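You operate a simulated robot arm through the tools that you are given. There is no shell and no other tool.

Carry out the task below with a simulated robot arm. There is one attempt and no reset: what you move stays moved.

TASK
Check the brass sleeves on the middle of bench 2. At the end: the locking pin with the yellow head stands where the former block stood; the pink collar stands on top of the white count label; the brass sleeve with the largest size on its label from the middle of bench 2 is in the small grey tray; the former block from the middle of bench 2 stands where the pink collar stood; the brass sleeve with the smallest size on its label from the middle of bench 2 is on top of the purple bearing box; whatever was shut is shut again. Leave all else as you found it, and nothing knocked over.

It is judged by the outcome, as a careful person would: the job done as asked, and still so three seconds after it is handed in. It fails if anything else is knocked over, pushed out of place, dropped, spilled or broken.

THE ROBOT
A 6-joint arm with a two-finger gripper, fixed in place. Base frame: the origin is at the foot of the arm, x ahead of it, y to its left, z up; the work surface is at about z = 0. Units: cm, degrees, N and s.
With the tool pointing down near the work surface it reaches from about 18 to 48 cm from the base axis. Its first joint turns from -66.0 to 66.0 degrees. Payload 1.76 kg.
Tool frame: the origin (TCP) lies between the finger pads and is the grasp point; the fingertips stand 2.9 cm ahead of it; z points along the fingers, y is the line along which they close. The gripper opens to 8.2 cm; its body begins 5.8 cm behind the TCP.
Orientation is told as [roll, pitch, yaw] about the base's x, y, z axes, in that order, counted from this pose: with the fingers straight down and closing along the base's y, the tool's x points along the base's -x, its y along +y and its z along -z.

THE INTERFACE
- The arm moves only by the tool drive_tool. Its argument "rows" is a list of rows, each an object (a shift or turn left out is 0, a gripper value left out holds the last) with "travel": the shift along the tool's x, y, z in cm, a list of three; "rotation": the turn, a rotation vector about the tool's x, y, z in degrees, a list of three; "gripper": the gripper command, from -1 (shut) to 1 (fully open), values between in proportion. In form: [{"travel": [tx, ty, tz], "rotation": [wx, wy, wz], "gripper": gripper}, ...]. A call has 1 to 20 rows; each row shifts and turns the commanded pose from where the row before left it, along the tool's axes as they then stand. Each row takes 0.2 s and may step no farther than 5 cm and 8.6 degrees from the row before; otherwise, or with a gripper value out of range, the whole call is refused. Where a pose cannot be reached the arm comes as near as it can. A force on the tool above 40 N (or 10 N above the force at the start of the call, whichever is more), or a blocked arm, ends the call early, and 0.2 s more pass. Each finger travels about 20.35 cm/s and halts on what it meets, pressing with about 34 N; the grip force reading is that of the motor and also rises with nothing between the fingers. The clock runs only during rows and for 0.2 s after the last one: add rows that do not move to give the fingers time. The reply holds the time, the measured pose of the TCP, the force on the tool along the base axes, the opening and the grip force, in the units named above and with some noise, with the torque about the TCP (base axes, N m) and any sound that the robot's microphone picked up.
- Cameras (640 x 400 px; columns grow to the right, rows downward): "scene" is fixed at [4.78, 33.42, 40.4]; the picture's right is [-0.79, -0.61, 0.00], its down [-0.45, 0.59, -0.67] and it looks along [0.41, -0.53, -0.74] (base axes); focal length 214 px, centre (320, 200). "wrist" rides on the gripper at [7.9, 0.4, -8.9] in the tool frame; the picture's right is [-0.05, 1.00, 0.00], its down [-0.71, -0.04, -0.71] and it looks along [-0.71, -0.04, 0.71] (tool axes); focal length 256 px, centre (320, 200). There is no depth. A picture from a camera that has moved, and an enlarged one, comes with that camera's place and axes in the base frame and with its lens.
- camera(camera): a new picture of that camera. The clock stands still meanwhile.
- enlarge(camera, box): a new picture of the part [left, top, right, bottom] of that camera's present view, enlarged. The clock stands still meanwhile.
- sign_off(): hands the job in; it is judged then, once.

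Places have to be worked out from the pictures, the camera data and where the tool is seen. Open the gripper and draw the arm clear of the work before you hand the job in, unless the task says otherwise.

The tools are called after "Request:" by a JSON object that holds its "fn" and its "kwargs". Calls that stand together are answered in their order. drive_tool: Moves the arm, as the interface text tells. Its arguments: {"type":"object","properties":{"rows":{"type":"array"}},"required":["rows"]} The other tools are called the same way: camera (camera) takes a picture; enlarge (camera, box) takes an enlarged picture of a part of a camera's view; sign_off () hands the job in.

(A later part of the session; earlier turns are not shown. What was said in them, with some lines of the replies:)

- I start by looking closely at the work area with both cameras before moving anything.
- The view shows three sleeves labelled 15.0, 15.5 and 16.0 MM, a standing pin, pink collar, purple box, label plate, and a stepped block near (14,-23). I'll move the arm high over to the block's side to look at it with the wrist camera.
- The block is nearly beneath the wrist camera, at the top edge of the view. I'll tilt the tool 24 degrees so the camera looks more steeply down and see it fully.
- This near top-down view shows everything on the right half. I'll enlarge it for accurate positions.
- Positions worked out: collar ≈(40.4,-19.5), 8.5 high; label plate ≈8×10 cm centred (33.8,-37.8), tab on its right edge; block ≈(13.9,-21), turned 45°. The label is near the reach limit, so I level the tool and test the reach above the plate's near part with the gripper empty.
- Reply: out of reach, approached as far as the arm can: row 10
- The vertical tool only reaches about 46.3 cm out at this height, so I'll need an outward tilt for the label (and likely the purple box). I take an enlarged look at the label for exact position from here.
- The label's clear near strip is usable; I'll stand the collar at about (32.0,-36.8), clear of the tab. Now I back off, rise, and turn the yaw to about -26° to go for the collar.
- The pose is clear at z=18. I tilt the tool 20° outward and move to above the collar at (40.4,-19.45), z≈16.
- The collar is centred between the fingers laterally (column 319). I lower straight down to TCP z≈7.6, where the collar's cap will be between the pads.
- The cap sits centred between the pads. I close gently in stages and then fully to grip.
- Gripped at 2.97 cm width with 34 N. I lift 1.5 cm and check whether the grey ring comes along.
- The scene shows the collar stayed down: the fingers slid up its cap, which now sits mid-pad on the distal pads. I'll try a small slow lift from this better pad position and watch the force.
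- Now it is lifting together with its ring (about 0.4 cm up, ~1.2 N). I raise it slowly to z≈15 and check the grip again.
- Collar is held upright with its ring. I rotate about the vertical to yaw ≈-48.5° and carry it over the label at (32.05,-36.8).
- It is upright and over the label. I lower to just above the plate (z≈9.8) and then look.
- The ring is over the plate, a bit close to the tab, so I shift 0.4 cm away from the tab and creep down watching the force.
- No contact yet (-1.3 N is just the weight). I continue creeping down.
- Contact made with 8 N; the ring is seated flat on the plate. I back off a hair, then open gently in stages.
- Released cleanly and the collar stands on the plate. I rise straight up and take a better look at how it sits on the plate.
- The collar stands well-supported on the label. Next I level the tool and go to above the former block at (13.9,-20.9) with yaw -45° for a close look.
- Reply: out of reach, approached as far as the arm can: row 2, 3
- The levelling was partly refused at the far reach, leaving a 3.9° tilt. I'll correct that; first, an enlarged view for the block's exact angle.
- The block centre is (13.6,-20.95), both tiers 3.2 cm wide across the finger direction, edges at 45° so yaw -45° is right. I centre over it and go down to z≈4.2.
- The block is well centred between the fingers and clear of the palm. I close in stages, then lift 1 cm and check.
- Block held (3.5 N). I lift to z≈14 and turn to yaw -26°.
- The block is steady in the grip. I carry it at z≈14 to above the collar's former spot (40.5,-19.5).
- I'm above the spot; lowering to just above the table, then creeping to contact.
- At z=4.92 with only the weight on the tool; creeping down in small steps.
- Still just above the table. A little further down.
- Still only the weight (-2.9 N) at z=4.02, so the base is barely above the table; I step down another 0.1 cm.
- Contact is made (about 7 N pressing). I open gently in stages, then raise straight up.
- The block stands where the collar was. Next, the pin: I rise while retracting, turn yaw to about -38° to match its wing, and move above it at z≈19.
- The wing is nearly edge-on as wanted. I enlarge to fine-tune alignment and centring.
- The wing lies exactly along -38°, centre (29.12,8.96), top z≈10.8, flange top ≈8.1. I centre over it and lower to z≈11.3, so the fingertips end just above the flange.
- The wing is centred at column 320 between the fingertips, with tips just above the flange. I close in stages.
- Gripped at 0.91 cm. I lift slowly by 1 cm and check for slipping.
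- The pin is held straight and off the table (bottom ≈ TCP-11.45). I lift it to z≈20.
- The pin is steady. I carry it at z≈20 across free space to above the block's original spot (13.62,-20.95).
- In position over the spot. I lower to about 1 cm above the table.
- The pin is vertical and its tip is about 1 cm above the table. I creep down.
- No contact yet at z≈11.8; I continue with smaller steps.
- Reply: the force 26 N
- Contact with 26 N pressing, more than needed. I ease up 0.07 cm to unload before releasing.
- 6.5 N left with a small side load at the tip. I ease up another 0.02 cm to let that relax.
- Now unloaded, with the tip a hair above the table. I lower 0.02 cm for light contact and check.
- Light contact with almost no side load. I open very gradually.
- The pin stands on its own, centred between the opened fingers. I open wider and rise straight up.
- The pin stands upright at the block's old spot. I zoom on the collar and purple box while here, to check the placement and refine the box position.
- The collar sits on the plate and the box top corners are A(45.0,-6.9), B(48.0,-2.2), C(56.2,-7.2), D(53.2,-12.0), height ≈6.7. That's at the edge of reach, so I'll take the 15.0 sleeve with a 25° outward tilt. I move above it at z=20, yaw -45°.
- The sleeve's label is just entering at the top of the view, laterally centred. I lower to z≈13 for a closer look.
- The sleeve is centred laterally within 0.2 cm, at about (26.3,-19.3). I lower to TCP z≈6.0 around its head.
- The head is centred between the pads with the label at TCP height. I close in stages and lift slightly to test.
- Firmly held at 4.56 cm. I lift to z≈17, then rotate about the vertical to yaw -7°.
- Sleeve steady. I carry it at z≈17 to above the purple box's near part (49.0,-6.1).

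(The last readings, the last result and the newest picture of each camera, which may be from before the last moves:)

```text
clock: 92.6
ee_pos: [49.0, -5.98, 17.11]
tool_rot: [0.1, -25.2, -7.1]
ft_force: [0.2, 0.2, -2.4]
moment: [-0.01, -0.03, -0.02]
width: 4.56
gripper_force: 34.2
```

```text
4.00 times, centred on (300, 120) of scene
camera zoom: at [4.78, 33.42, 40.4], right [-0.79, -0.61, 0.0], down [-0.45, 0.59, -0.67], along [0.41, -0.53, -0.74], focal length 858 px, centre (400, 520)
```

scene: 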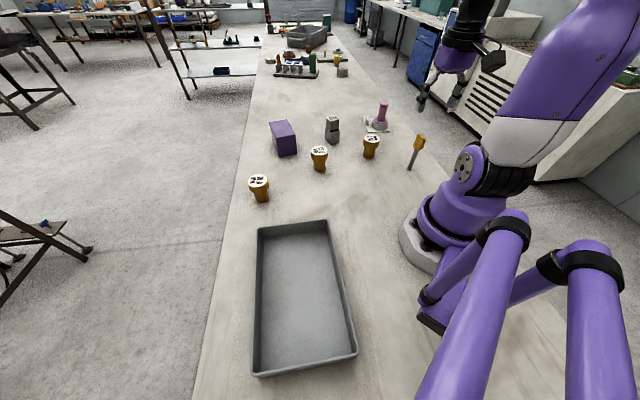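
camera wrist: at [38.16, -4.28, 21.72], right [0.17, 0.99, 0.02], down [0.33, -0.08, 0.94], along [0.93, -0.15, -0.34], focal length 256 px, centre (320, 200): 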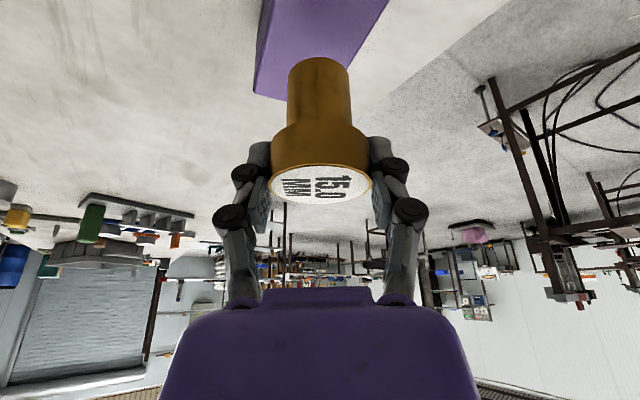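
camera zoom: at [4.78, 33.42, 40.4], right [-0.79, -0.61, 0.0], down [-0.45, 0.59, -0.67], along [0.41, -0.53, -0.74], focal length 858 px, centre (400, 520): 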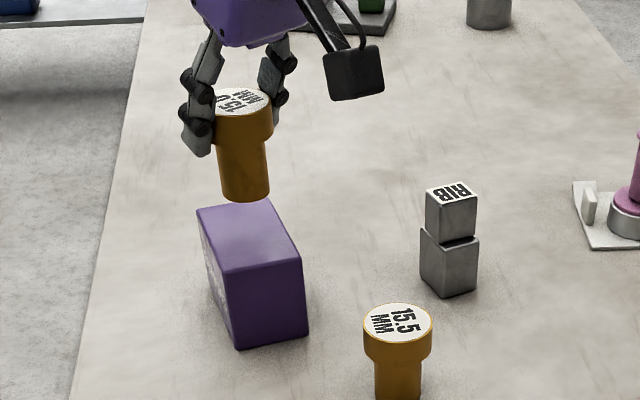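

Above the box. I shift 0.7 cm further onto the box along its length and lower to about 0.8 cm above its top.

Request:
{"fn": "drive_tool", "kwargs": {"rows": [{"travel": [0.227, -0.075, 0.86]}, {"travel": [0.227, -0.075, 0.86]}, {"travel": [0.227, -0.075, 0.86]}, {"travel": [0.227, -0.075, 0.86]}, {}, {}]}}

Request:
{"fn": "enlarge", "kwargs": {"camera": "wrist", "box": [200, 0, 440, 150]}}

Request:
{"fn": "enlarge", "kwargs": {"camera": "scene", "box": [250, 80, 350, 165]}}

```text
clock: 94.0
ee_pos: [49.66, -6.52, 13.66]
tool_rot: [0.0, -25.1, -7.2]
ft_force: [0.0, 0.1, -3.1]
moment: [0.01, 0.02, 0.03]
width: 4.56
gripper_force: 34.2
```

```text
2.67 times, centred on (320, 75) of wrist
camera zoom: at [38.75, -4.68, 18.35], right [0.17, 0.99, 0.02], down [0.33, -0.08, 0.94], along [0.93, -0.15, -0.34], focal length 683 px, centre (320, 533)
```

zoom: 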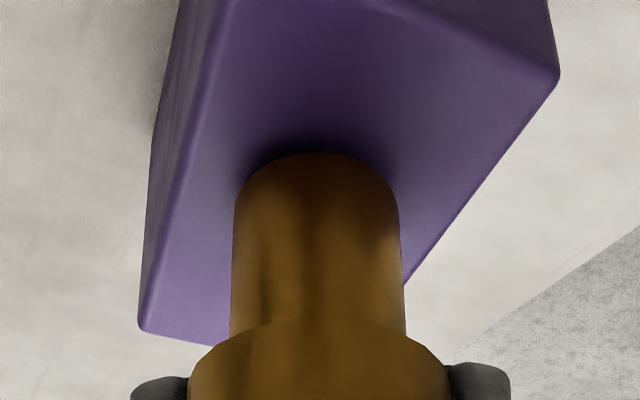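

```text
4.71 times, centred on (300, 122) of scene
camera zoom: at [4.78, 33.41, 40.4], right [-0.79, -0.61, 0.0], down [-0.45, 0.59, -0.67], along [0.41, -0.53, -0.74], focal length 1009 px, centre (414, 565)
```

zoom: 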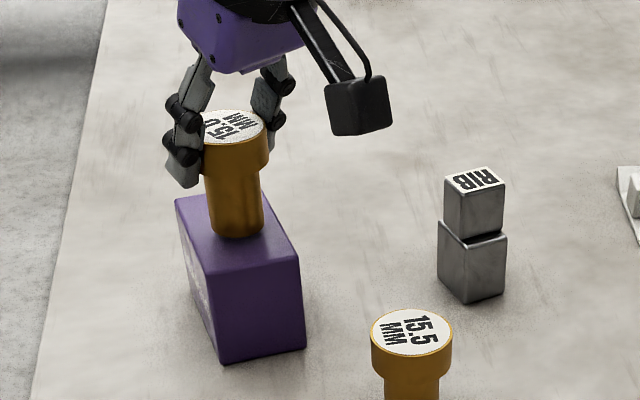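

The sleeve is nicely centred across the box and well inside its edges. I creep down toward contact.

Request:
{"fn": "drive_tool", "kwargs": {"rows": [{"travel": [0.106, 0, 0.227]}, {"travel": [0.106, 0, 0.227]}, {"travel": [0.042, 0, 0.091]}, {}]}}

```text
clock: 95.0
ee_pos: [49.74, -6.39, 13.05]
tool_rot: [-0.1, -25.3, -7.1]
ft_force: [-3.8, -1.3, 14.2]
moment: [-0.26, 0.4, -0.11]
width: 4.54
gripper_force: 33.5
```

Contact came a little earlier than expected (17 N at z≈13.05). I ease off 0.06 cm and inspect.

Request:
{"fn": "drive_tool", "kwargs": {"rows": [{"travel": [-0.025, 0, -0.054]}, {}]}}

Request:
{"fn": "enlarge", "kwargs": {"camera": "wrist", "box": [200, 0, 440, 150]}}

Request:
{"fn": "enlarge", "kwargs": {"camera": "scene", "box": [260, 90, 340, 160]}}

```text
clock: 95.6
ee_pos: [49.73, -6.39, 13.06]
tool_rot: [0.0, -25.3, -7.1]
ft_force: [3.2, -4.0, 12.3]
moment: [-0.27, -0.12, 0.02]
width: 4.53
gripper_force: 33.8
```

```text
2.67 times, centred on (320, 75) of wrist
camera zoom: at [38.79, -4.62, 17.75], right [0.17, 0.99, 0.02], down [0.33, -0.08, 0.94], along [0.93, -0.15, -0.34], focal length 683 px, centre (320, 533)
```

zoom: 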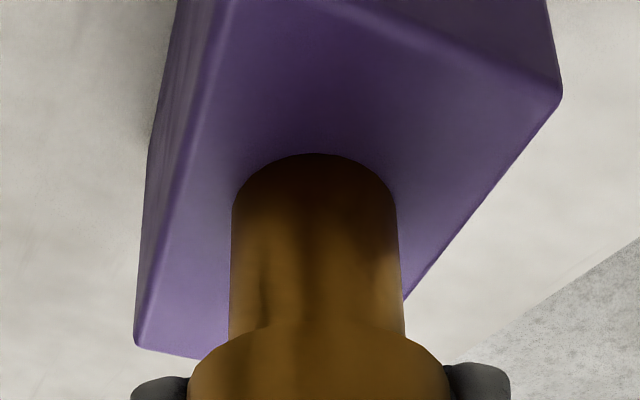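

```text
5.71 times, centred on (300, 125) of scene
camera zoom: at [4.77, 33.42, 40.4], right [-0.79, -0.61, 0.0], down [-0.45, 0.59, -0.67], along [0.41, -0.53, -0.74], focal length 1226 px, centre (434, 629)
```

zoom: 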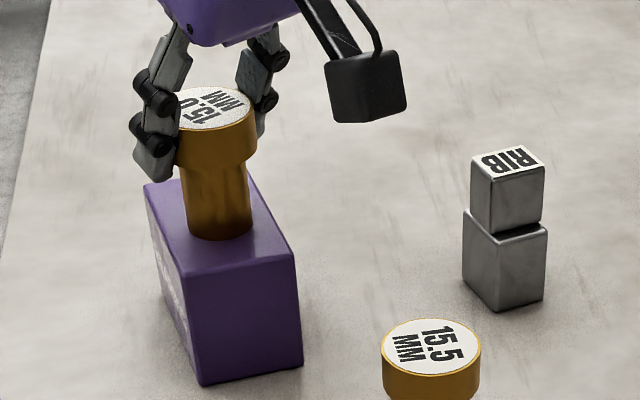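

Seated on the box, with some residual load (12 N and a few N sideways). I ease up a bit more before releasing.

Request:
{"fn": "drive_tool", "kwargs": {"rows": [{"travel": [-0.017, 0, -0.036]}, {}]}}

```text
clock: 96.2
ee_pos: [49.71, -6.3, 13.11]
tool_rot: [0.1, -25.2, -7.0]
ft_force: [4.5, -0.6, 10.0]
moment: [-0.1, -0.3, 0.02]
width: 4.52
gripper_force: 34.1
```

Load still 10 N; easing another 0.05 cm.

Request:
{"fn": "drive_tool", "kwargs": {"rows": [{"travel": [-0.021, 0, -0.045]}, {}]}}

```text
clock: 96.8
ee_pos: [49.57, -6.31, 13.14]
tool_rot: [0.0, -25.2, -7.0]
ft_force: [3.1, 3.0, 9.6]
moment: [0.05, -0.25, -0.01]
width: 4.51
gripper_force: 34.1
```

The load falls only slowly, so I ease up 0.1 cm more and look again.

Request:
{"fn": "drive_tool", "kwargs": {"rows": [{"travel": [-0.021, 0, -0.045]}, {"travel": [-0.021, 0, -0.045]}, {}]}}

Request:
{"fn": "enlarge", "kwargs": {"camera": "scene", "box": [260, 90, 340, 160]}}

Request:
{"fn": "enlarge", "kwargs": {"camera": "wrist", "box": [200, 0, 440, 230]}}

```text
clock: 97.6
ee_pos: [49.49, -6.37, 13.11]
tool_rot: [0.0, -24.9, -7.0]
ft_force: [1.4, 2.3, 3.3]
moment: [0.02, -0.13, 0.0]
width: 4.48
gripper_force: 34.3
```

```text
5.71 times, centred on (300, 125) of scene
camera zoom: at [4.78, 33.42, 40.4], right [-0.79, -0.61, 0.0], down [-0.45, 0.59, -0.67], along [0.41, -0.53, -0.74], focal length 1226 px, centre (434, 629)
```

zoom: 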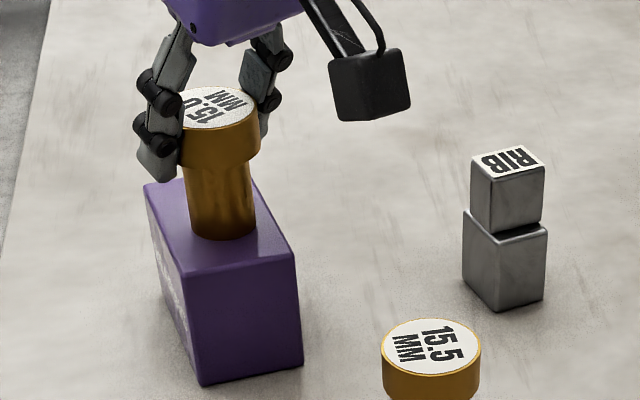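

```text
1.74 times, centred on (320, 115) of wrist
camera zoom: at [38.67, -4.73, 17.81], right [0.17, 0.98, 0.02], down [0.33, -0.08, 0.94], along [0.93, -0.15, -0.34], focal length 445 px, centre (320, 348)
```

zoom: 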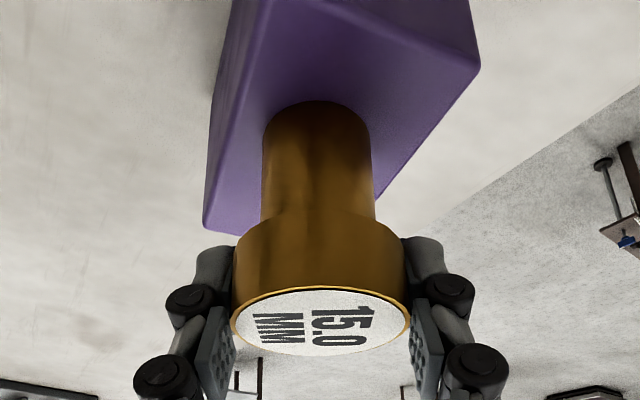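

The box hasn't moved and the sleeve stands square on it; load is down to a few newtons. I open gently in stages.

Request:
{"fn": "drive_tool", "kwargs": {"rows": [{"gripper": 0.1}, {"gripper": 0.13}, {"gripper": 0.17}, {"gripper": 0.25}, {"gripper": 0.4}, {"gripper": 0.7}, {"gripper": 1.0}, {}, {}]}}

Request:
{"fn": "enlarge", "kwargs": {"camera": "scene", "box": [260, 90, 340, 160]}}

Request:
{"fn": "enlarge", "kwargs": {"camera": "wrist", "box": [200, 0, 440, 230]}}

```text
clock: 99.6
ee_pos: [49.44, -6.45, 13.11]
tool_rot: [0.0, -25.2, -7.0]
ft_force: [-0.3, -0.4, -0.1]
moment: [0.0, -0.06, 0.0]
width: 8.21
gripper_force: 0.0
```

```text
5.71 times, centred on (300, 125) of scene
camera zoom: at [4.78, 33.42, 40.4], right [-0.79, -0.61, 0.0], down [-0.45, 0.59, -0.67], along [0.41, -0.53, -0.74], focal length 1226 px, centre (434, 629)
```

zoom: 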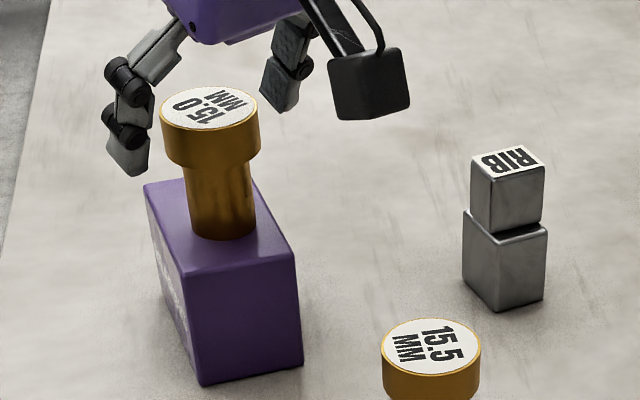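

```text
1.74 times, centred on (320, 115) of wrist
camera zoom: at [38.7, -4.72, 17.84], right [0.17, 0.99, 0.02], down [0.33, -0.08, 0.94], along [0.93, -0.15, -0.34], focal length 445 px, centre (320, 348)
```

zoom: 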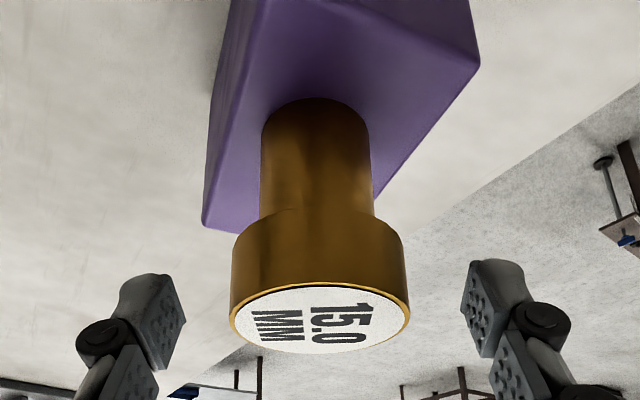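

Released; I zoom in tightly to verify that the sleeve is standing perfectly upright before leaving.

Request:
{"fn": "enlarge", "kwargs": {"camera": "scene", "box": [270, 100, 315, 145]}}

Request:
{"fn": "enlarge", "kwargs": {"camera": "scene", "box": [300, 135, 345, 180]}}

```text
8.89 times, centred on (292, 122) of scene
camera zoom: at [4.78, 33.42, 40.4], right [-0.79, -0.61, 0.0], down [-0.45, 0.59, -0.67], along [0.41, -0.53, -0.74], focal length 1906 px, centre (564, 889)
```

zoom: 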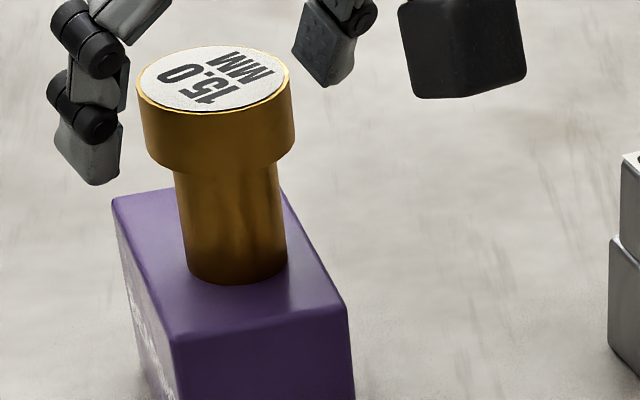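

```text
8.89 times, centred on (322, 158) of scene
camera zoom: at [4.78, 33.42, 40.4], right [-0.79, -0.61, 0.0], down [-0.45, 0.59, -0.67], along [0.41, -0.53, -0.74], focal length 1906 px, centre (298, 578)
```

zoom: 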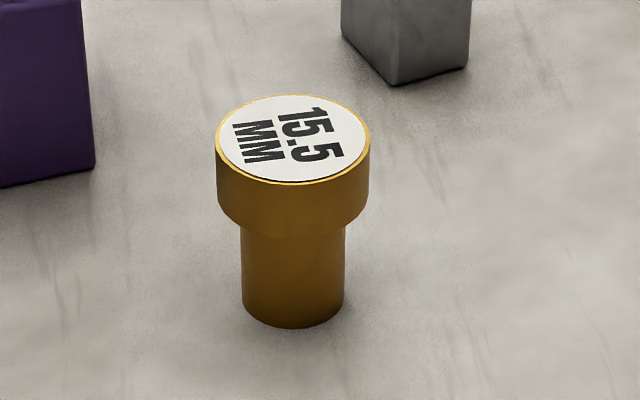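

The sleeve is upright on the box. I withdraw along the tool axis, back off toward the base, and level the tool.

Request:
{"fn": "drive_tool", "kwargs": {"rows": [{"travel": [0, 0, -0.8]}, {"travel": [0, 0, -1.5]}, {"travel": [0, 0, -1.7]}, {"travel": [0, 0, -1.7]}, {"travel": [0, 0, -1.8]}, {"travel": [1.45, 0, -0.676]}, {"travel": [1.45, 0, -0.676]}, {"travel": [1.45, 0, -0.676]}, {"travel": [1.45, 0, -0.676]}, {"travel": [1.45, 0, -0.676]}, {"rotation": [0, 8.4, 0]}, {"rotation": [0, 8.4, 0]}, {"rotation": [0, 8.3, 0]}, {}, {}]}}

Request:
{"fn": "camera", "kwargs": {"camera": "wrist"}}

Request:
{"fn": "camera", "kwargs": {"camera": "scene"}}

```text
clock: 102.8
ee_pos: [38.53, -4.83, 19.89]
tool_rot: [-0.1, 0.1, -7.0]
ft_force: [-0.4, 0.0, -1.3]
moment: [0.02, -0.02, 0.01]
width: 8.22
gripper_force: 0.1
```

```text
taken
camera wrist: at [30.6, -3.62, 28.86], right [0.18, 0.98, 0.0], down [0.7, -0.12, 0.71], along [0.7, -0.12, -0.71], focal length 256 px, centre (320, 200)
```

wrist: 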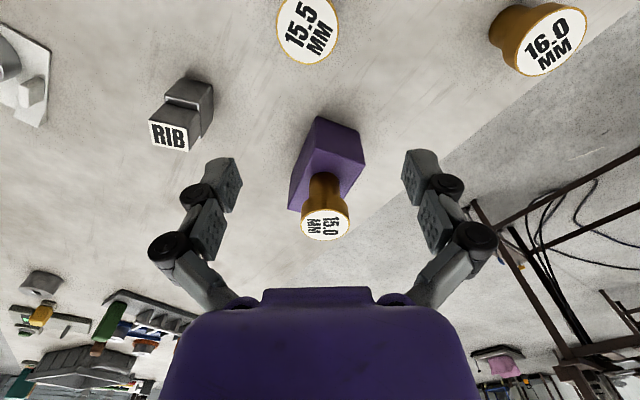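

```text
taken
```

scene: 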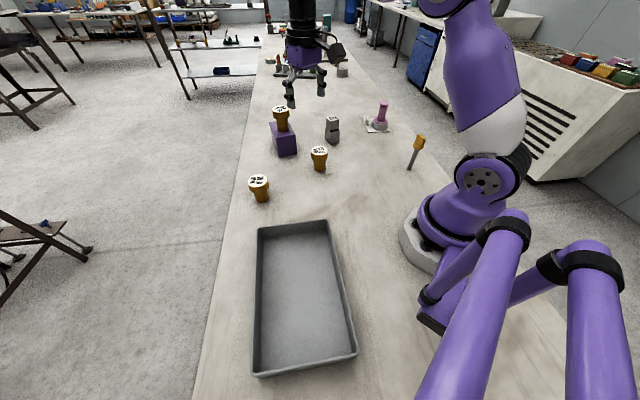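

All objects are as intended. The 16.0 sleeve is at about (38.9,13.0); I turn to yaw 18° and move above it, lowering to z≈16.

Request:
{"fn": "drive_tool", "kwargs": {"rows": [{"rotation": [0, 0, -6.25]}, {"rotation": [0, 0, -6.25]}, {"rotation": [0, 0, -6.25]}, {"rotation": [0, 0, -6.25]}, {"travel": [-0.586, 1.684, 0.39]}, {"travel": [-0.586, 1.684, 0.39]}, {"travel": [-0.586, 1.684, 0.39]}, {"travel": [-0.586, 1.684, 0.39]}, {"travel": [-0.586, 1.684, 0.39]}, {"travel": [-0.586, 1.684, 0.39]}, {"travel": [-0.586, 1.684, 0.39]}, {"travel": [-0.586, 1.684, 0.39]}, {"travel": [-0.586, 1.684, 0.39]}, {"travel": [-0.586, 1.684, 0.39]}, {}, {}]}}

Request:
{"fn": "camera", "kwargs": {"camera": "wrist"}}

Request:
{"fn": "enlarge", "kwargs": {"camera": "scene", "box": [220, 120, 360, 220]}}

```text
clock: 106.2
ee_pos: [38.89, 12.64, 16.06]
tool_rot: [0.0, 0.0, 17.9]
ft_force: [1.1, 0.6, 0.0]
moment: [-0.01, 0.01, -0.03]
width: 8.19
gripper_force: 0.0
```

```text
taken
camera wrist: at [31.21, 10.63, 25.04], right [-0.26, 0.97, 0.0], down [0.68, 0.18, 0.71], along [0.68, 0.18, -0.71], focal length 256 px, centre (320, 200)
```

wrist: 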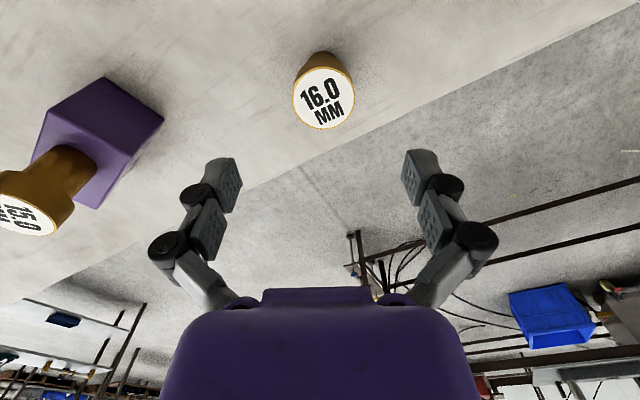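

```text
4.00 times, centred on (290, 170) of scene
camera zoom: at [4.78, 33.42, 40.4], right [-0.79, -0.61, 0.0], down [-0.45, 0.59, -0.67], along [0.41, -0.53, -0.74], focal length 858 px, centre (440, 320)
```

zoom: 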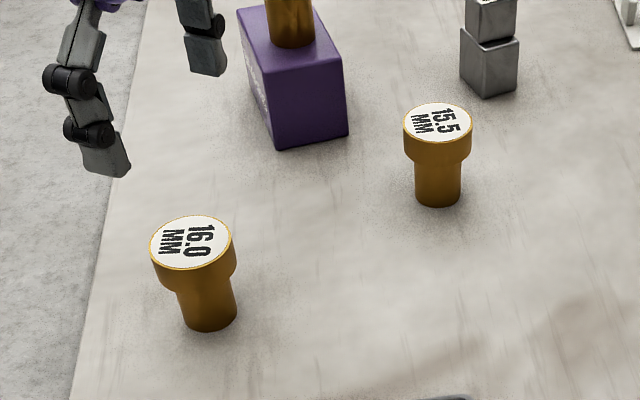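

The 16.0 sleeve is 0.2 cm to the +y side of centre. I correct that and lower to TCP z≈6.0 around its head.

Request:
{"fn": "drive_tool", "kwargs": {"rows": [{"travel": [-0.08, 0.22, 0]}, {"travel": [0, 0, 1.3]}, {"travel": [0, 0, 1.3]}, {"travel": [0, 0, 1.3]}, {"travel": [0, 0, 1.3]}, {"travel": [0, 0, 1.3]}, {"travel": [0, 0, 1.3]}, {"travel": [0, 0, 1.2]}, {"travel": [0, 0, 1.0]}, {}, {}]}}

Request:
{"fn": "camera", "kwargs": {"camera": "wrist"}}

Request:
{"fn": "enlarge", "kwargs": {"camera": "scene", "box": [220, 130, 340, 220]}}

```text
clock: 108.6
ee_pos: [38.97, 12.94, 6.15]
tool_rot: [0.0, 0.0, 17.9]
ft_force: [0.2, 0.1, 0.0]
moment: [0.0, 0.0, -0.03]
width: 8.21
gripper_force: 0.1
```

```text
taken
camera wrist: at [31.26, 10.88, 15.03], right [-0.26, 0.97, 0.0], down [0.68, 0.18, 0.71], along [0.68, 0.18, -0.71], focal length 256 px, centre (320, 200)
```

wrist: 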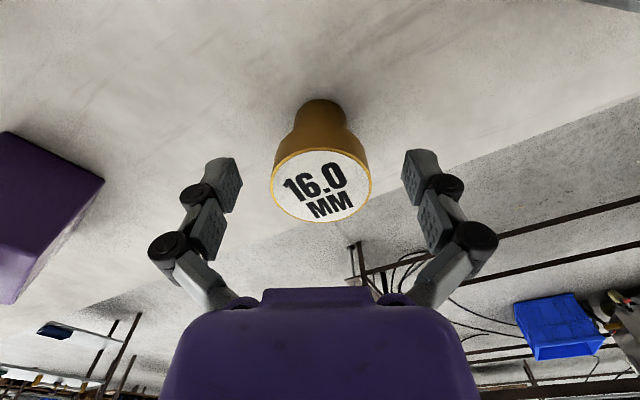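

```text
4.44 times, centred on (280, 175) of scene
camera zoom: at [4.78, 33.42, 40.4], right [-0.79, -0.61, 0.0], down [-0.45, 0.59, -0.67], along [0.41, -0.53, -0.74], focal length 953 px, centre (498, 311)
```

zoom: 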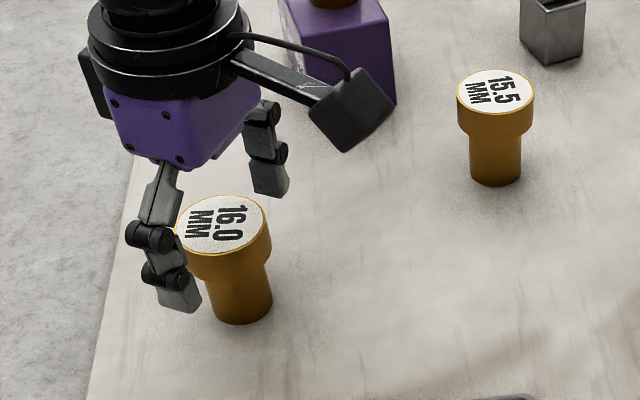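

Centred at column 321 with the head between the pads. I close in stages and lift 1 cm to test.

Request:
{"fn": "drive_tool", "kwargs": {"rows": [{"gripper": 0.6}, {"gripper": 0.4}, {"gripper": 0.25}, {"gripper": 0.15}, {"gripper": 0.05}, {"gripper": -1}, {"gripper": -1}, {"travel": [0, 0, -0.3]}, {"travel": [0, 0, -0.3]}, {"travel": [0, 0, -0.4]}, {}]}}

Request:
{"fn": "camera", "kwargs": {"camera": "wrist"}}

Request:
{"fn": "enlarge", "kwargs": {"camera": "scene", "box": [220, 130, 340, 220]}}

```text
clock: 111.0
ee_pos: [38.94, 12.84, 7.16]
tool_rot: [0.1, 0.0, 18.0]
ft_force: [0.1, 0.7, -2.4]
moment: [-0.01, 0.04, 0.01]
width: 4.5
gripper_force: 34.3
```

```text
taken
camera wrist: at [31.3, 10.83, 16.06], right [-0.26, 0.97, 0.0], down [0.68, 0.18, 0.71], along [0.68, 0.18, -0.71], focal length 256 px, centre (320, 200)
```

wrist: 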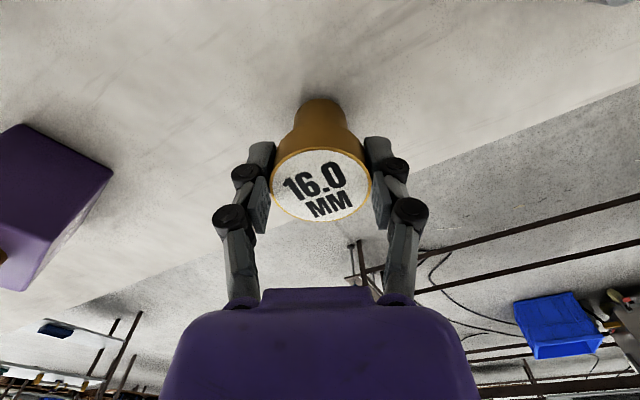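

```text
4.44 times, centred on (280, 175) of scene
camera zoom: at [4.78, 33.42, 40.4], right [-0.79, -0.61, 0.0], down [-0.45, 0.59, -0.67], along [0.41, -0.53, -0.74], focal length 953 px, centre (498, 311)
```

zoom: 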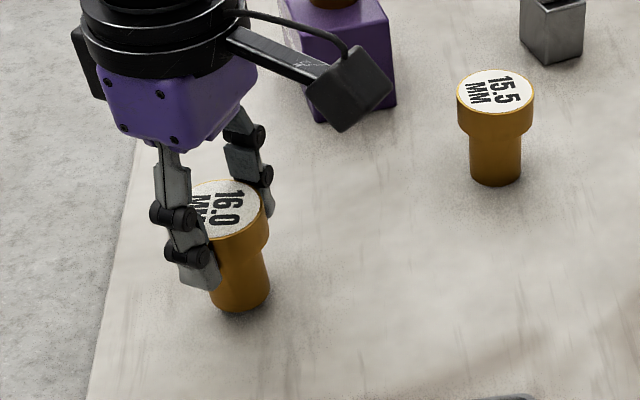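

Held well. I lift to z≈16 and rotate to yaw 46° for the tray.

Request:
{"fn": "drive_tool", "kwargs": {"rows": [{"travel": [0, 0, -0.8]}, {"travel": [0, 0, -1.4]}, {"travel": [0, 0, -1.5]}, {"travel": [0, 0, -1.5]}, {"travel": [0, 0, -1.5]}, {"travel": [0, 0, -1.4]}, {"travel": [0, 0, -0.9]}, {"rotation": [0, 0, -5.6]}, {"rotation": [0, 0, -5.6]}, {"rotation": [0, 0, -5.6]}, {"rotation": [0, 0, -5.6]}, {"rotation": [0, 0, -5.6]}, {}]}}

Request:
{"fn": "camera", "kwargs": {"camera": "wrist"}}

```text
clock: 113.8
ee_pos: [39.03, 12.91, 16.09]
tool_rot: [0.0, -0.1, 46.0]
ft_force: [0.9, -0.2, -2.7]
moment: [0.01, 0.0, 0.01]
width: 4.51
gripper_force: 33.9
```

```text
taken
camera wrist: at [33.13, 7.48, 25.01], right [-0.68, 0.73, 0.0], down [0.52, 0.48, 0.71], along [0.52, 0.48, -0.71], focal length 256 px, centre (320, 200)
```

wrist: 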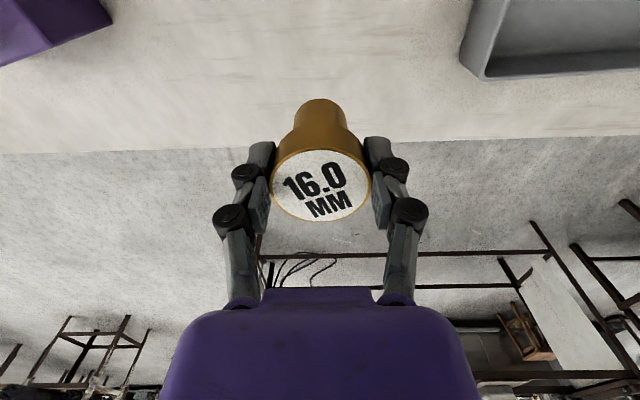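

Sleeve steady. I carry it at z≈16 to above the tray at about (20,21).

Request:
{"fn": "drive_tool", "kwargs": {"rows": [{"travel": [0.366, 0.963, 0]}, {"travel": [0.67, 1.75, 0]}, {"travel": [0.67, 1.75, 0]}, {"travel": [0.67, 1.75, 0]}, {"travel": [0.67, 1.75, 0]}, {"travel": [0.67, 1.75, 0]}, {"travel": [0.67, 1.75, 0]}, {"travel": [0.67, 1.75, 0]}, {"travel": [0.67, 1.75, 0]}, {"travel": [0.67, 1.75, 0]}, {"travel": [0.67, 1.75, 0]}, {"travel": [0.3, 0.8, 0]}, {}, {}]}}

Request:
{"fn": "camera", "kwargs": {"camera": "wrist"}}

Request:
{"fn": "camera", "kwargs": {"camera": "scene"}}

```text
clock: 116.8
ee_pos: [19.85, 21.14, 15.97]
tool_rot: [0.0, 0.0, 45.9]
ft_force: [-0.3, -0.4, -3.4]
moment: [0.02, 0.0, -0.03]
width: 4.49
gripper_force: 34.5
```

```text
taken
camera wrist: at [14.03, 15.65, 24.97], right [-0.68, 0.73, 0.0], down [0.52, 0.48, 0.71], along [0.52, 0.48, -0.71], focal length 256 px, centre (320, 200)
```

wrist: 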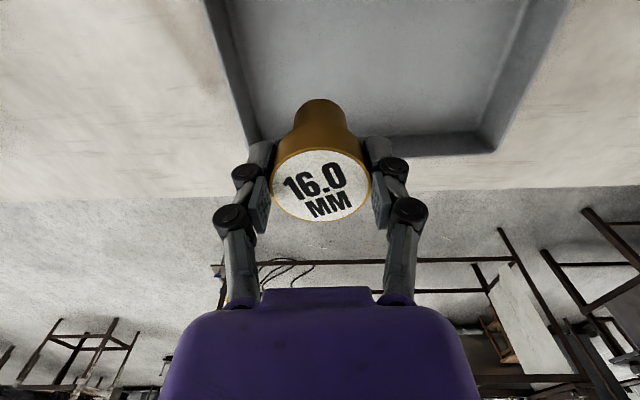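

```text
taken
```

scene: 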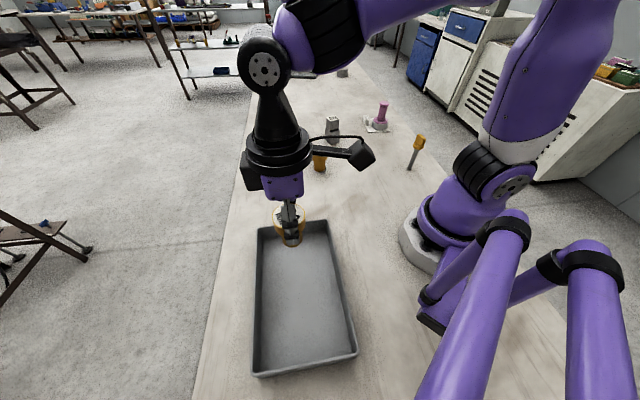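

The target spot is centred across the tray's width; I shift 1.5 cm further from its near end wall and lower to about 1 cm above the floor.

Request:
{"fn": "drive_tool", "kwargs": {"rows": [{"travel": [0, 0.75, 0]}, {"travel": [0, 0.75, 0]}, {"travel": [0, 0, 1.2]}, {"travel": [0, 0, 1.4]}, {"travel": [0, 0, 1.4]}, {"travel": [0, 0, 1.4]}, {"travel": [0, 0, 1.3]}, {"travel": [0, 0, 1.0]}, {"travel": [0, 0, 0.6]}, {}, {}]}}

Request:
{"fn": "camera", "kwargs": {"camera": "wrist"}}

Request:
{"fn": "enlarge", "kwargs": {"camera": "scene", "box": [230, 170, 390, 300]}}

```text
clock: 119.2
ee_pos: [18.96, 22.14, 7.68]
tool_rot: [0.1, 0.0, 46.1]
ft_force: [-0.9, 0.6, -4.1]
moment: [-0.02, 0.0, 0.04]
width: 4.49
gripper_force: 33.8
```

```text
taken
camera wrist: at [13.09, 16.64, 16.67], right [-0.68, 0.73, 0.0], down [0.52, 0.48, 0.71], along [0.52, 0.48, -0.71], focal length 256 px, centre (320, 200)
```

wrist: 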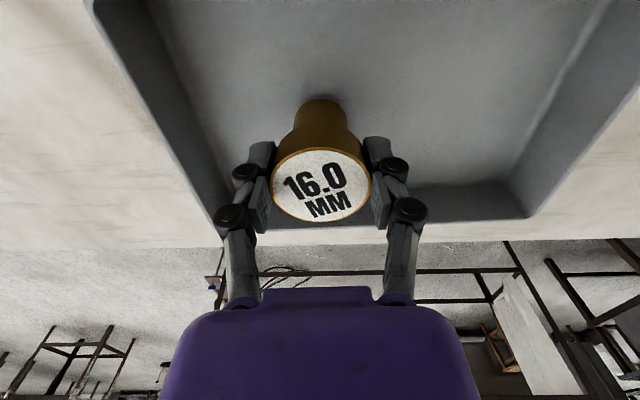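

```text
3.08 times, centred on (310, 235) of scene
camera zoom: at [4.78, 33.42, 40.4], right [-0.79, -0.61, 0.0], down [-0.45, 0.59, -0.67], along [0.41, -0.53, -0.74], focal length 660 px, centre (351, 92)
```

zoom: 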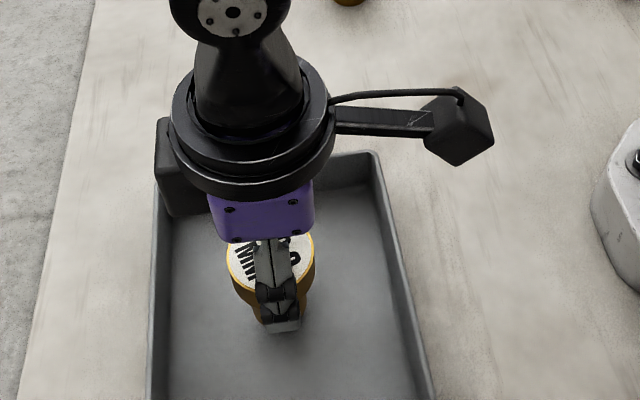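

Well clear of all walls. I creep down to the tray floor.

Request:
{"fn": "drive_tool", "kwargs": {"rows": [{"travel": [0, 0, 0.3]}, {"travel": [0, 0, 0.25]}, {"travel": [0, 0, 0.15]}, {}]}}

```text
clock: 120.2
ee_pos: [18.91, 22.1, 6.99]
tool_rot: [0.0, 0.0, 46.1]
ft_force: [-0.1, 0.7, -2.4]
moment: [-0.02, -0.04, 0.03]
width: 4.48
gripper_force: 33.9
```

No contact yet at z≈7.0; continuing in 0.1 cm steps.

Request:
{"fn": "drive_tool", "kwargs": {"rows": [{"travel": [0, 0, 0.12]}, {"travel": [0, 0, 0.1]}, {}]}}

```text
clock: 121.0
ee_pos: [18.86, 22.17, 6.97]
tool_rot: [0.0, 0.1, 46.0]
ft_force: [0.0, -0.4, -2.9]
moment: [0.03, 0.02, -0.02]
width: 4.5
gripper_force: 33.6
```

Still only the weight on the tool; a bit further down.

Request:
{"fn": "drive_tool", "kwargs": {"rows": [{"travel": [0, 0, 0.1]}, {}]}}

```text
clock: 121.6
ee_pos: [18.87, 22.09, 6.68]
tool_rot: [0.0, 0.1, 45.9]
ft_force: [0.2, -0.3, -3.4]
moment: [0.0, 0.03, -0.03]
width: 4.47
gripper_force: 34.6
```

Reading z=6.68 without contact; stepping down 0.1 cm more.

Request:
{"fn": "drive_tool", "kwargs": {"rows": [{"travel": [0, 0, 0.1]}, {}]}}

```text
clock: 122.2
ee_pos: [18.88, 22.01, 6.72]
tool_rot: [0.0, 0.0, 46.1]
ft_force: [0.8, 0.2, -2.8]
moment: [-0.02, 0.01, 0.02]
width: 4.46
gripper_force: 33.9
```

Still free; another 0.1 cm.

Request:
{"fn": "drive_tool", "kwargs": {"rows": [{"travel": [0, 0, 0.1]}, {}]}}

```text
clock: 122.8
ee_pos: [18.79, 22.15, 6.61]
tool_rot: [0.0, 0.0, 46.0]
ft_force: [0.2, 0.5, -3.0]
moment: [0.01, 0.0, 0.05]
width: 4.46
gripper_force: 34.0
```

Still no contact; another 0.08 cm.

Request:
{"fn": "drive_tool", "kwargs": {"rows": [{"travel": [0, 0, 0.08]}, {}]}}

```text
clock: 123.4
ee_pos: [19.03, 22.16, 6.57]
tool_rot: [0.1, -0.1, 46.0]
ft_force: [-6.0, -4.5, 20.9]
moment: [-0.23, 0.32, 0.07]
width: 4.48
gripper_force: 34.4
```

Contact with the floor (about 24 N). I ease up slightly to unload.

Request:
{"fn": "drive_tool", "kwargs": {"rows": [{"travel": [0, 0, -0.05]}, {}]}}

```text
clock: 124.0
ee_pos: [18.9, 22.08, 6.63]
tool_rot: [-0.1, 0.0, 46.0]
ft_force: [0.0, 0.0, -1.5]
moment: [0.02, -0.05, 0.02]
width: 4.47
gripper_force: 33.8
```

Light contact now, no side load. I open gently in stages.

Request:
{"fn": "drive_tool", "kwargs": {"rows": [{"gripper": 0.1}, {"gripper": 0.13}, {"gripper": 0.17}, {"gripper": 0.25}, {"gripper": 0.4}, {"gripper": 0.6}, {}, {}]}}

Request:
{"fn": "camera", "kwargs": {"camera": "wrist"}}

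Request:
{"fn": "enlarge", "kwargs": {"camera": "scene", "box": [230, 170, 390, 300]}}

```text
clock: 125.8
ee_pos: [18.9, 22.17, 6.6]
tool_rot: [0.0, 0.0, 46.1]
ft_force: [-0.1, 0.0, 0.2]
moment: [0.07, 0.0, -0.01]
width: 6.57
gripper_force: 0.0
```

```text
taken
camera wrist: at [13.06, 16.71, 15.5], right [-0.68, 0.73, 0.0], down [0.52, 0.48, 0.71], along [0.52, 0.48, -0.71], focal length 256 px, centre (320, 200)
```

wrist: 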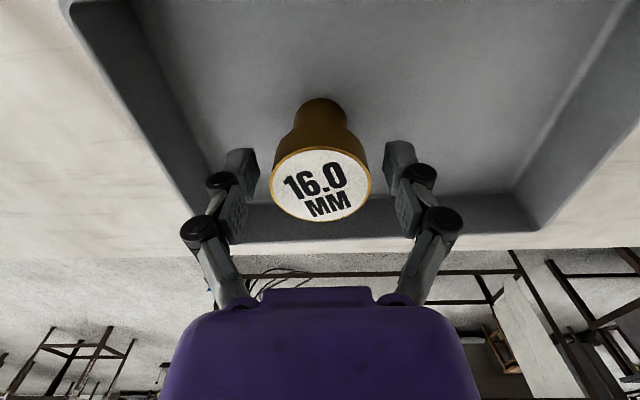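

```text
3.08 times, centred on (310, 235) of scene
camera zoom: at [4.78, 33.42, 40.4], right [-0.79, -0.61, 0.0], down [-0.45, 0.59, -0.67], along [0.41, -0.53, -0.74], focal length 660 px, centre (351, 92)
```

zoom: 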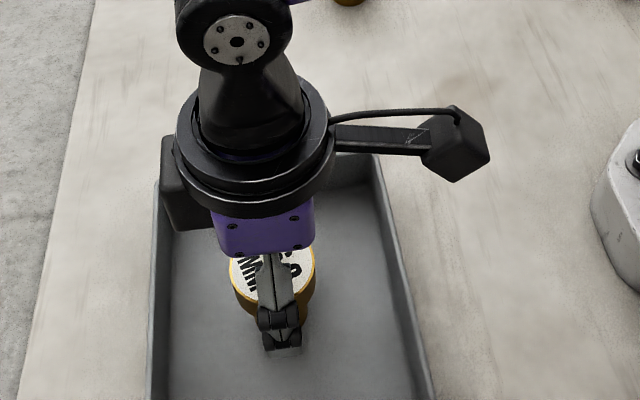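

The sleeve stands in the tray. I rise straight up clear of it.

Request:
{"fn": "drive_tool", "kwargs": {"rows": [{"travel": [0, 0, -0.7]}, {"travel": [0, 0, -1.3]}, {"travel": [0, 0, -1.7]}, {"travel": [0, 0, -2.0]}, {"travel": [0, 0, -2.0]}, {"travel": [0, 0, -2.0]}, {"travel": [0, 0, -2.0]}, {"travel": [0, 0, -2.0]}, {"travel": [0, 0, -2.0]}, {}]}}

Request:
{"fn": "camera", "kwargs": {"camera": "wrist"}}

Request:
{"fn": "camera", "kwargs": {"camera": "scene"}}

```text
clock: 128.0
ee_pos: [18.93, 22.05, 22.37]
tool_rot: [-0.1, 0.0, 46.1]
ft_force: [0.0, -0.4, 0.1]
moment: [0.03, 0.0, -0.01]
width: 6.56
gripper_force: 0.0
```

```text
taken
camera wrist: at [13.1, 16.68, 31.27], right [-0.68, 0.73, 0.0], down [0.52, 0.48, 0.71], along [0.52, 0.48, -0.71], focal length 256 px, centre (320, 200)
```

wrist: 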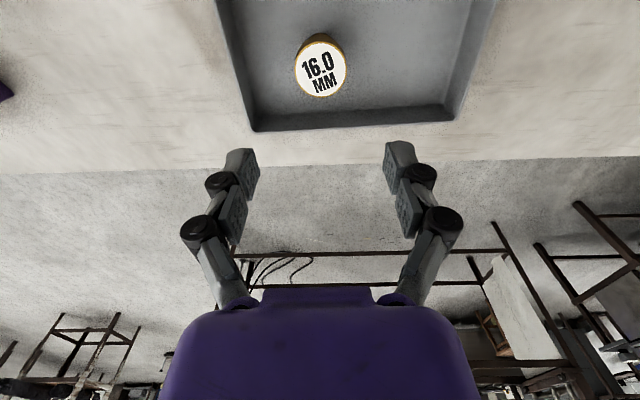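

```text
taken
```

scene: 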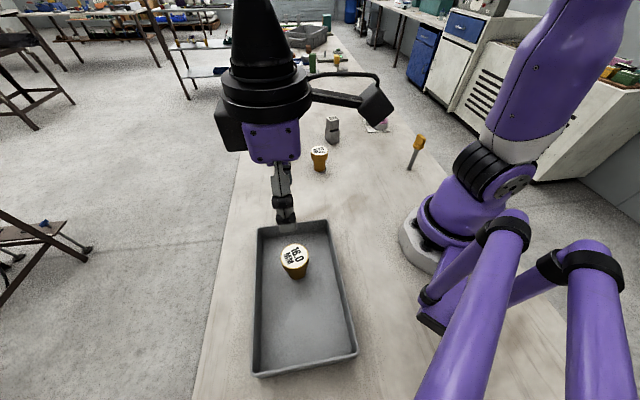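

The 16.0 sleeve stands in the tray. I raise the arm and return it near its starting pose, gripper open, for a final check.

Request:
{"fn": "drive_tool", "kwargs": {"rows": [{"rotation": [0, 0, 7.67], "gripper": 1}, {"rotation": [0, 0, 7.67]}, {"rotation": [0, 0, 7.67]}, {"rotation": [0, 0, 7.67]}, {"rotation": [0, 0, 7.67]}, {"rotation": [0, 0, 7.67]}, {"travel": [0, 0, -2.0]}, {"travel": [0, 0, -2.0]}, {"travel": [0, 0, -1.6]}, {"travel": [-0.9, -3.2, 0]}, {"travel": [-0.9, -3.2, 0]}, {"travel": [-0.9, -3.2, 0]}, {"travel": [-0.9, -3.2, 0]}, {"travel": [-0.9, -3.2, 0]}, {"travel": [-0.9, -3.2, 0]}, {"travel": [-0.9, -3.2, 0]}, {"travel": [-0.9, -3.2, 0]}, {"travel": [-0.9, -3.2, 0]}, {"travel": [-0.3, -3.2, 0]}, {}]}}

Request:
{"fn": "camera", "kwargs": {"camera": "scene"}}

Request:
{"fn": "camera", "kwargs": {"camera": "wrist"}}

Request:
{"fn": "enlarge", "kwargs": {"camera": "scene", "box": [230, 90, 450, 228]}}

```text
clock: 132.2
ee_pos: [27.32, -10.14, 27.78]
tool_rot: [0.0, 0.0, 0.0]
ft_force: [0.1, 0.0, 0.4]
moment: [0.01, 0.01, -0.01]
width: 8.2
gripper_force: 0.1
```

```text
taken
```

scene: 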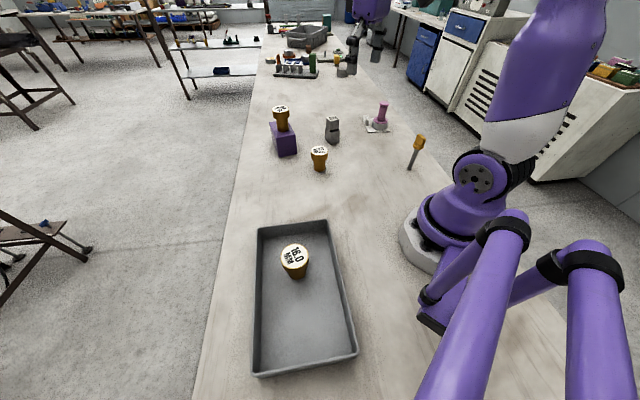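

```text
taken
camera wrist: at [19.44, -9.67, 36.72], right [0.05, 1.0, 0.0], down [0.71, -0.04, 0.71], along [0.71, -0.04, -0.71], focal length 256 px, centre (320, 200)
```

wrist: 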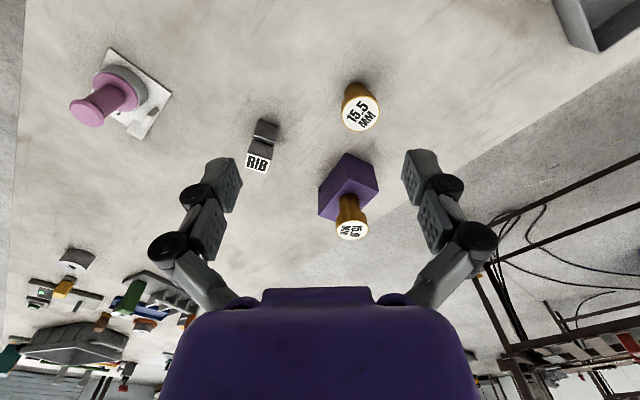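

```text
2.90 times, centred on (340, 159) of scene
camera zoom: at [4.78, 33.41, 40.4], right [-0.79, -0.61, 0.0], down [-0.45, 0.59, -0.67], along [0.41, -0.53, -0.74], focal length 622 px, centre (262, 319)
```

zoom: 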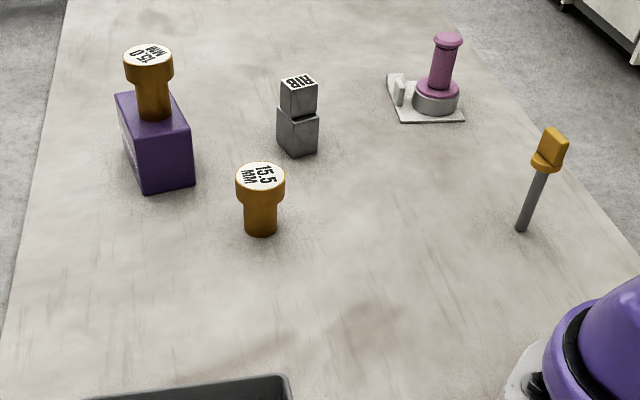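

Everything checks out:
- The 16.0 sleeve is in the tray.
- The 15.0 sleeve is upright on the purple box.
- The block is where the collar stood.
- The collar is on the label.
- The pin is standing where the block stood.
- The 15.5 sleeve, tray, label and box have not moved.

The gripper is open and the arm is clear, so I hand the job in.

Request:
{"fn": "sign_off", "kwargs": {}}

```text
The job is handed in.
```

I moved all five items as asked, and nothing was knocked over or pushed out of place. I handed the job in with the gripper open and the arm clear.

I read the labels on the three brass sleeves: 15.0, 15.5 and 16.0 mm.

- **Largest sleeve (16.0 mm):** it stands upright in the small grey tray.
- **Smallest sleeve (15.0 mm):** it stands upright on top of the purple bearing box, towards the end nearest the arm because the box is at the edge of the arm's reach.
- **Pink collar:** it stands on the white count label, together with the grey ring at its base. It sits close to one edge of the label, and the ring may overhang that edge by a few millimetres. It is stable there.
- **Former block:** it stands where the pink collar stood.
- **Locking pin with the yellow head:** it stands upright where the former block stood.

The 15.5 mm sleeve stayed where it was. I saw nothing shut that had to be opened, so nothing needed shutting again.
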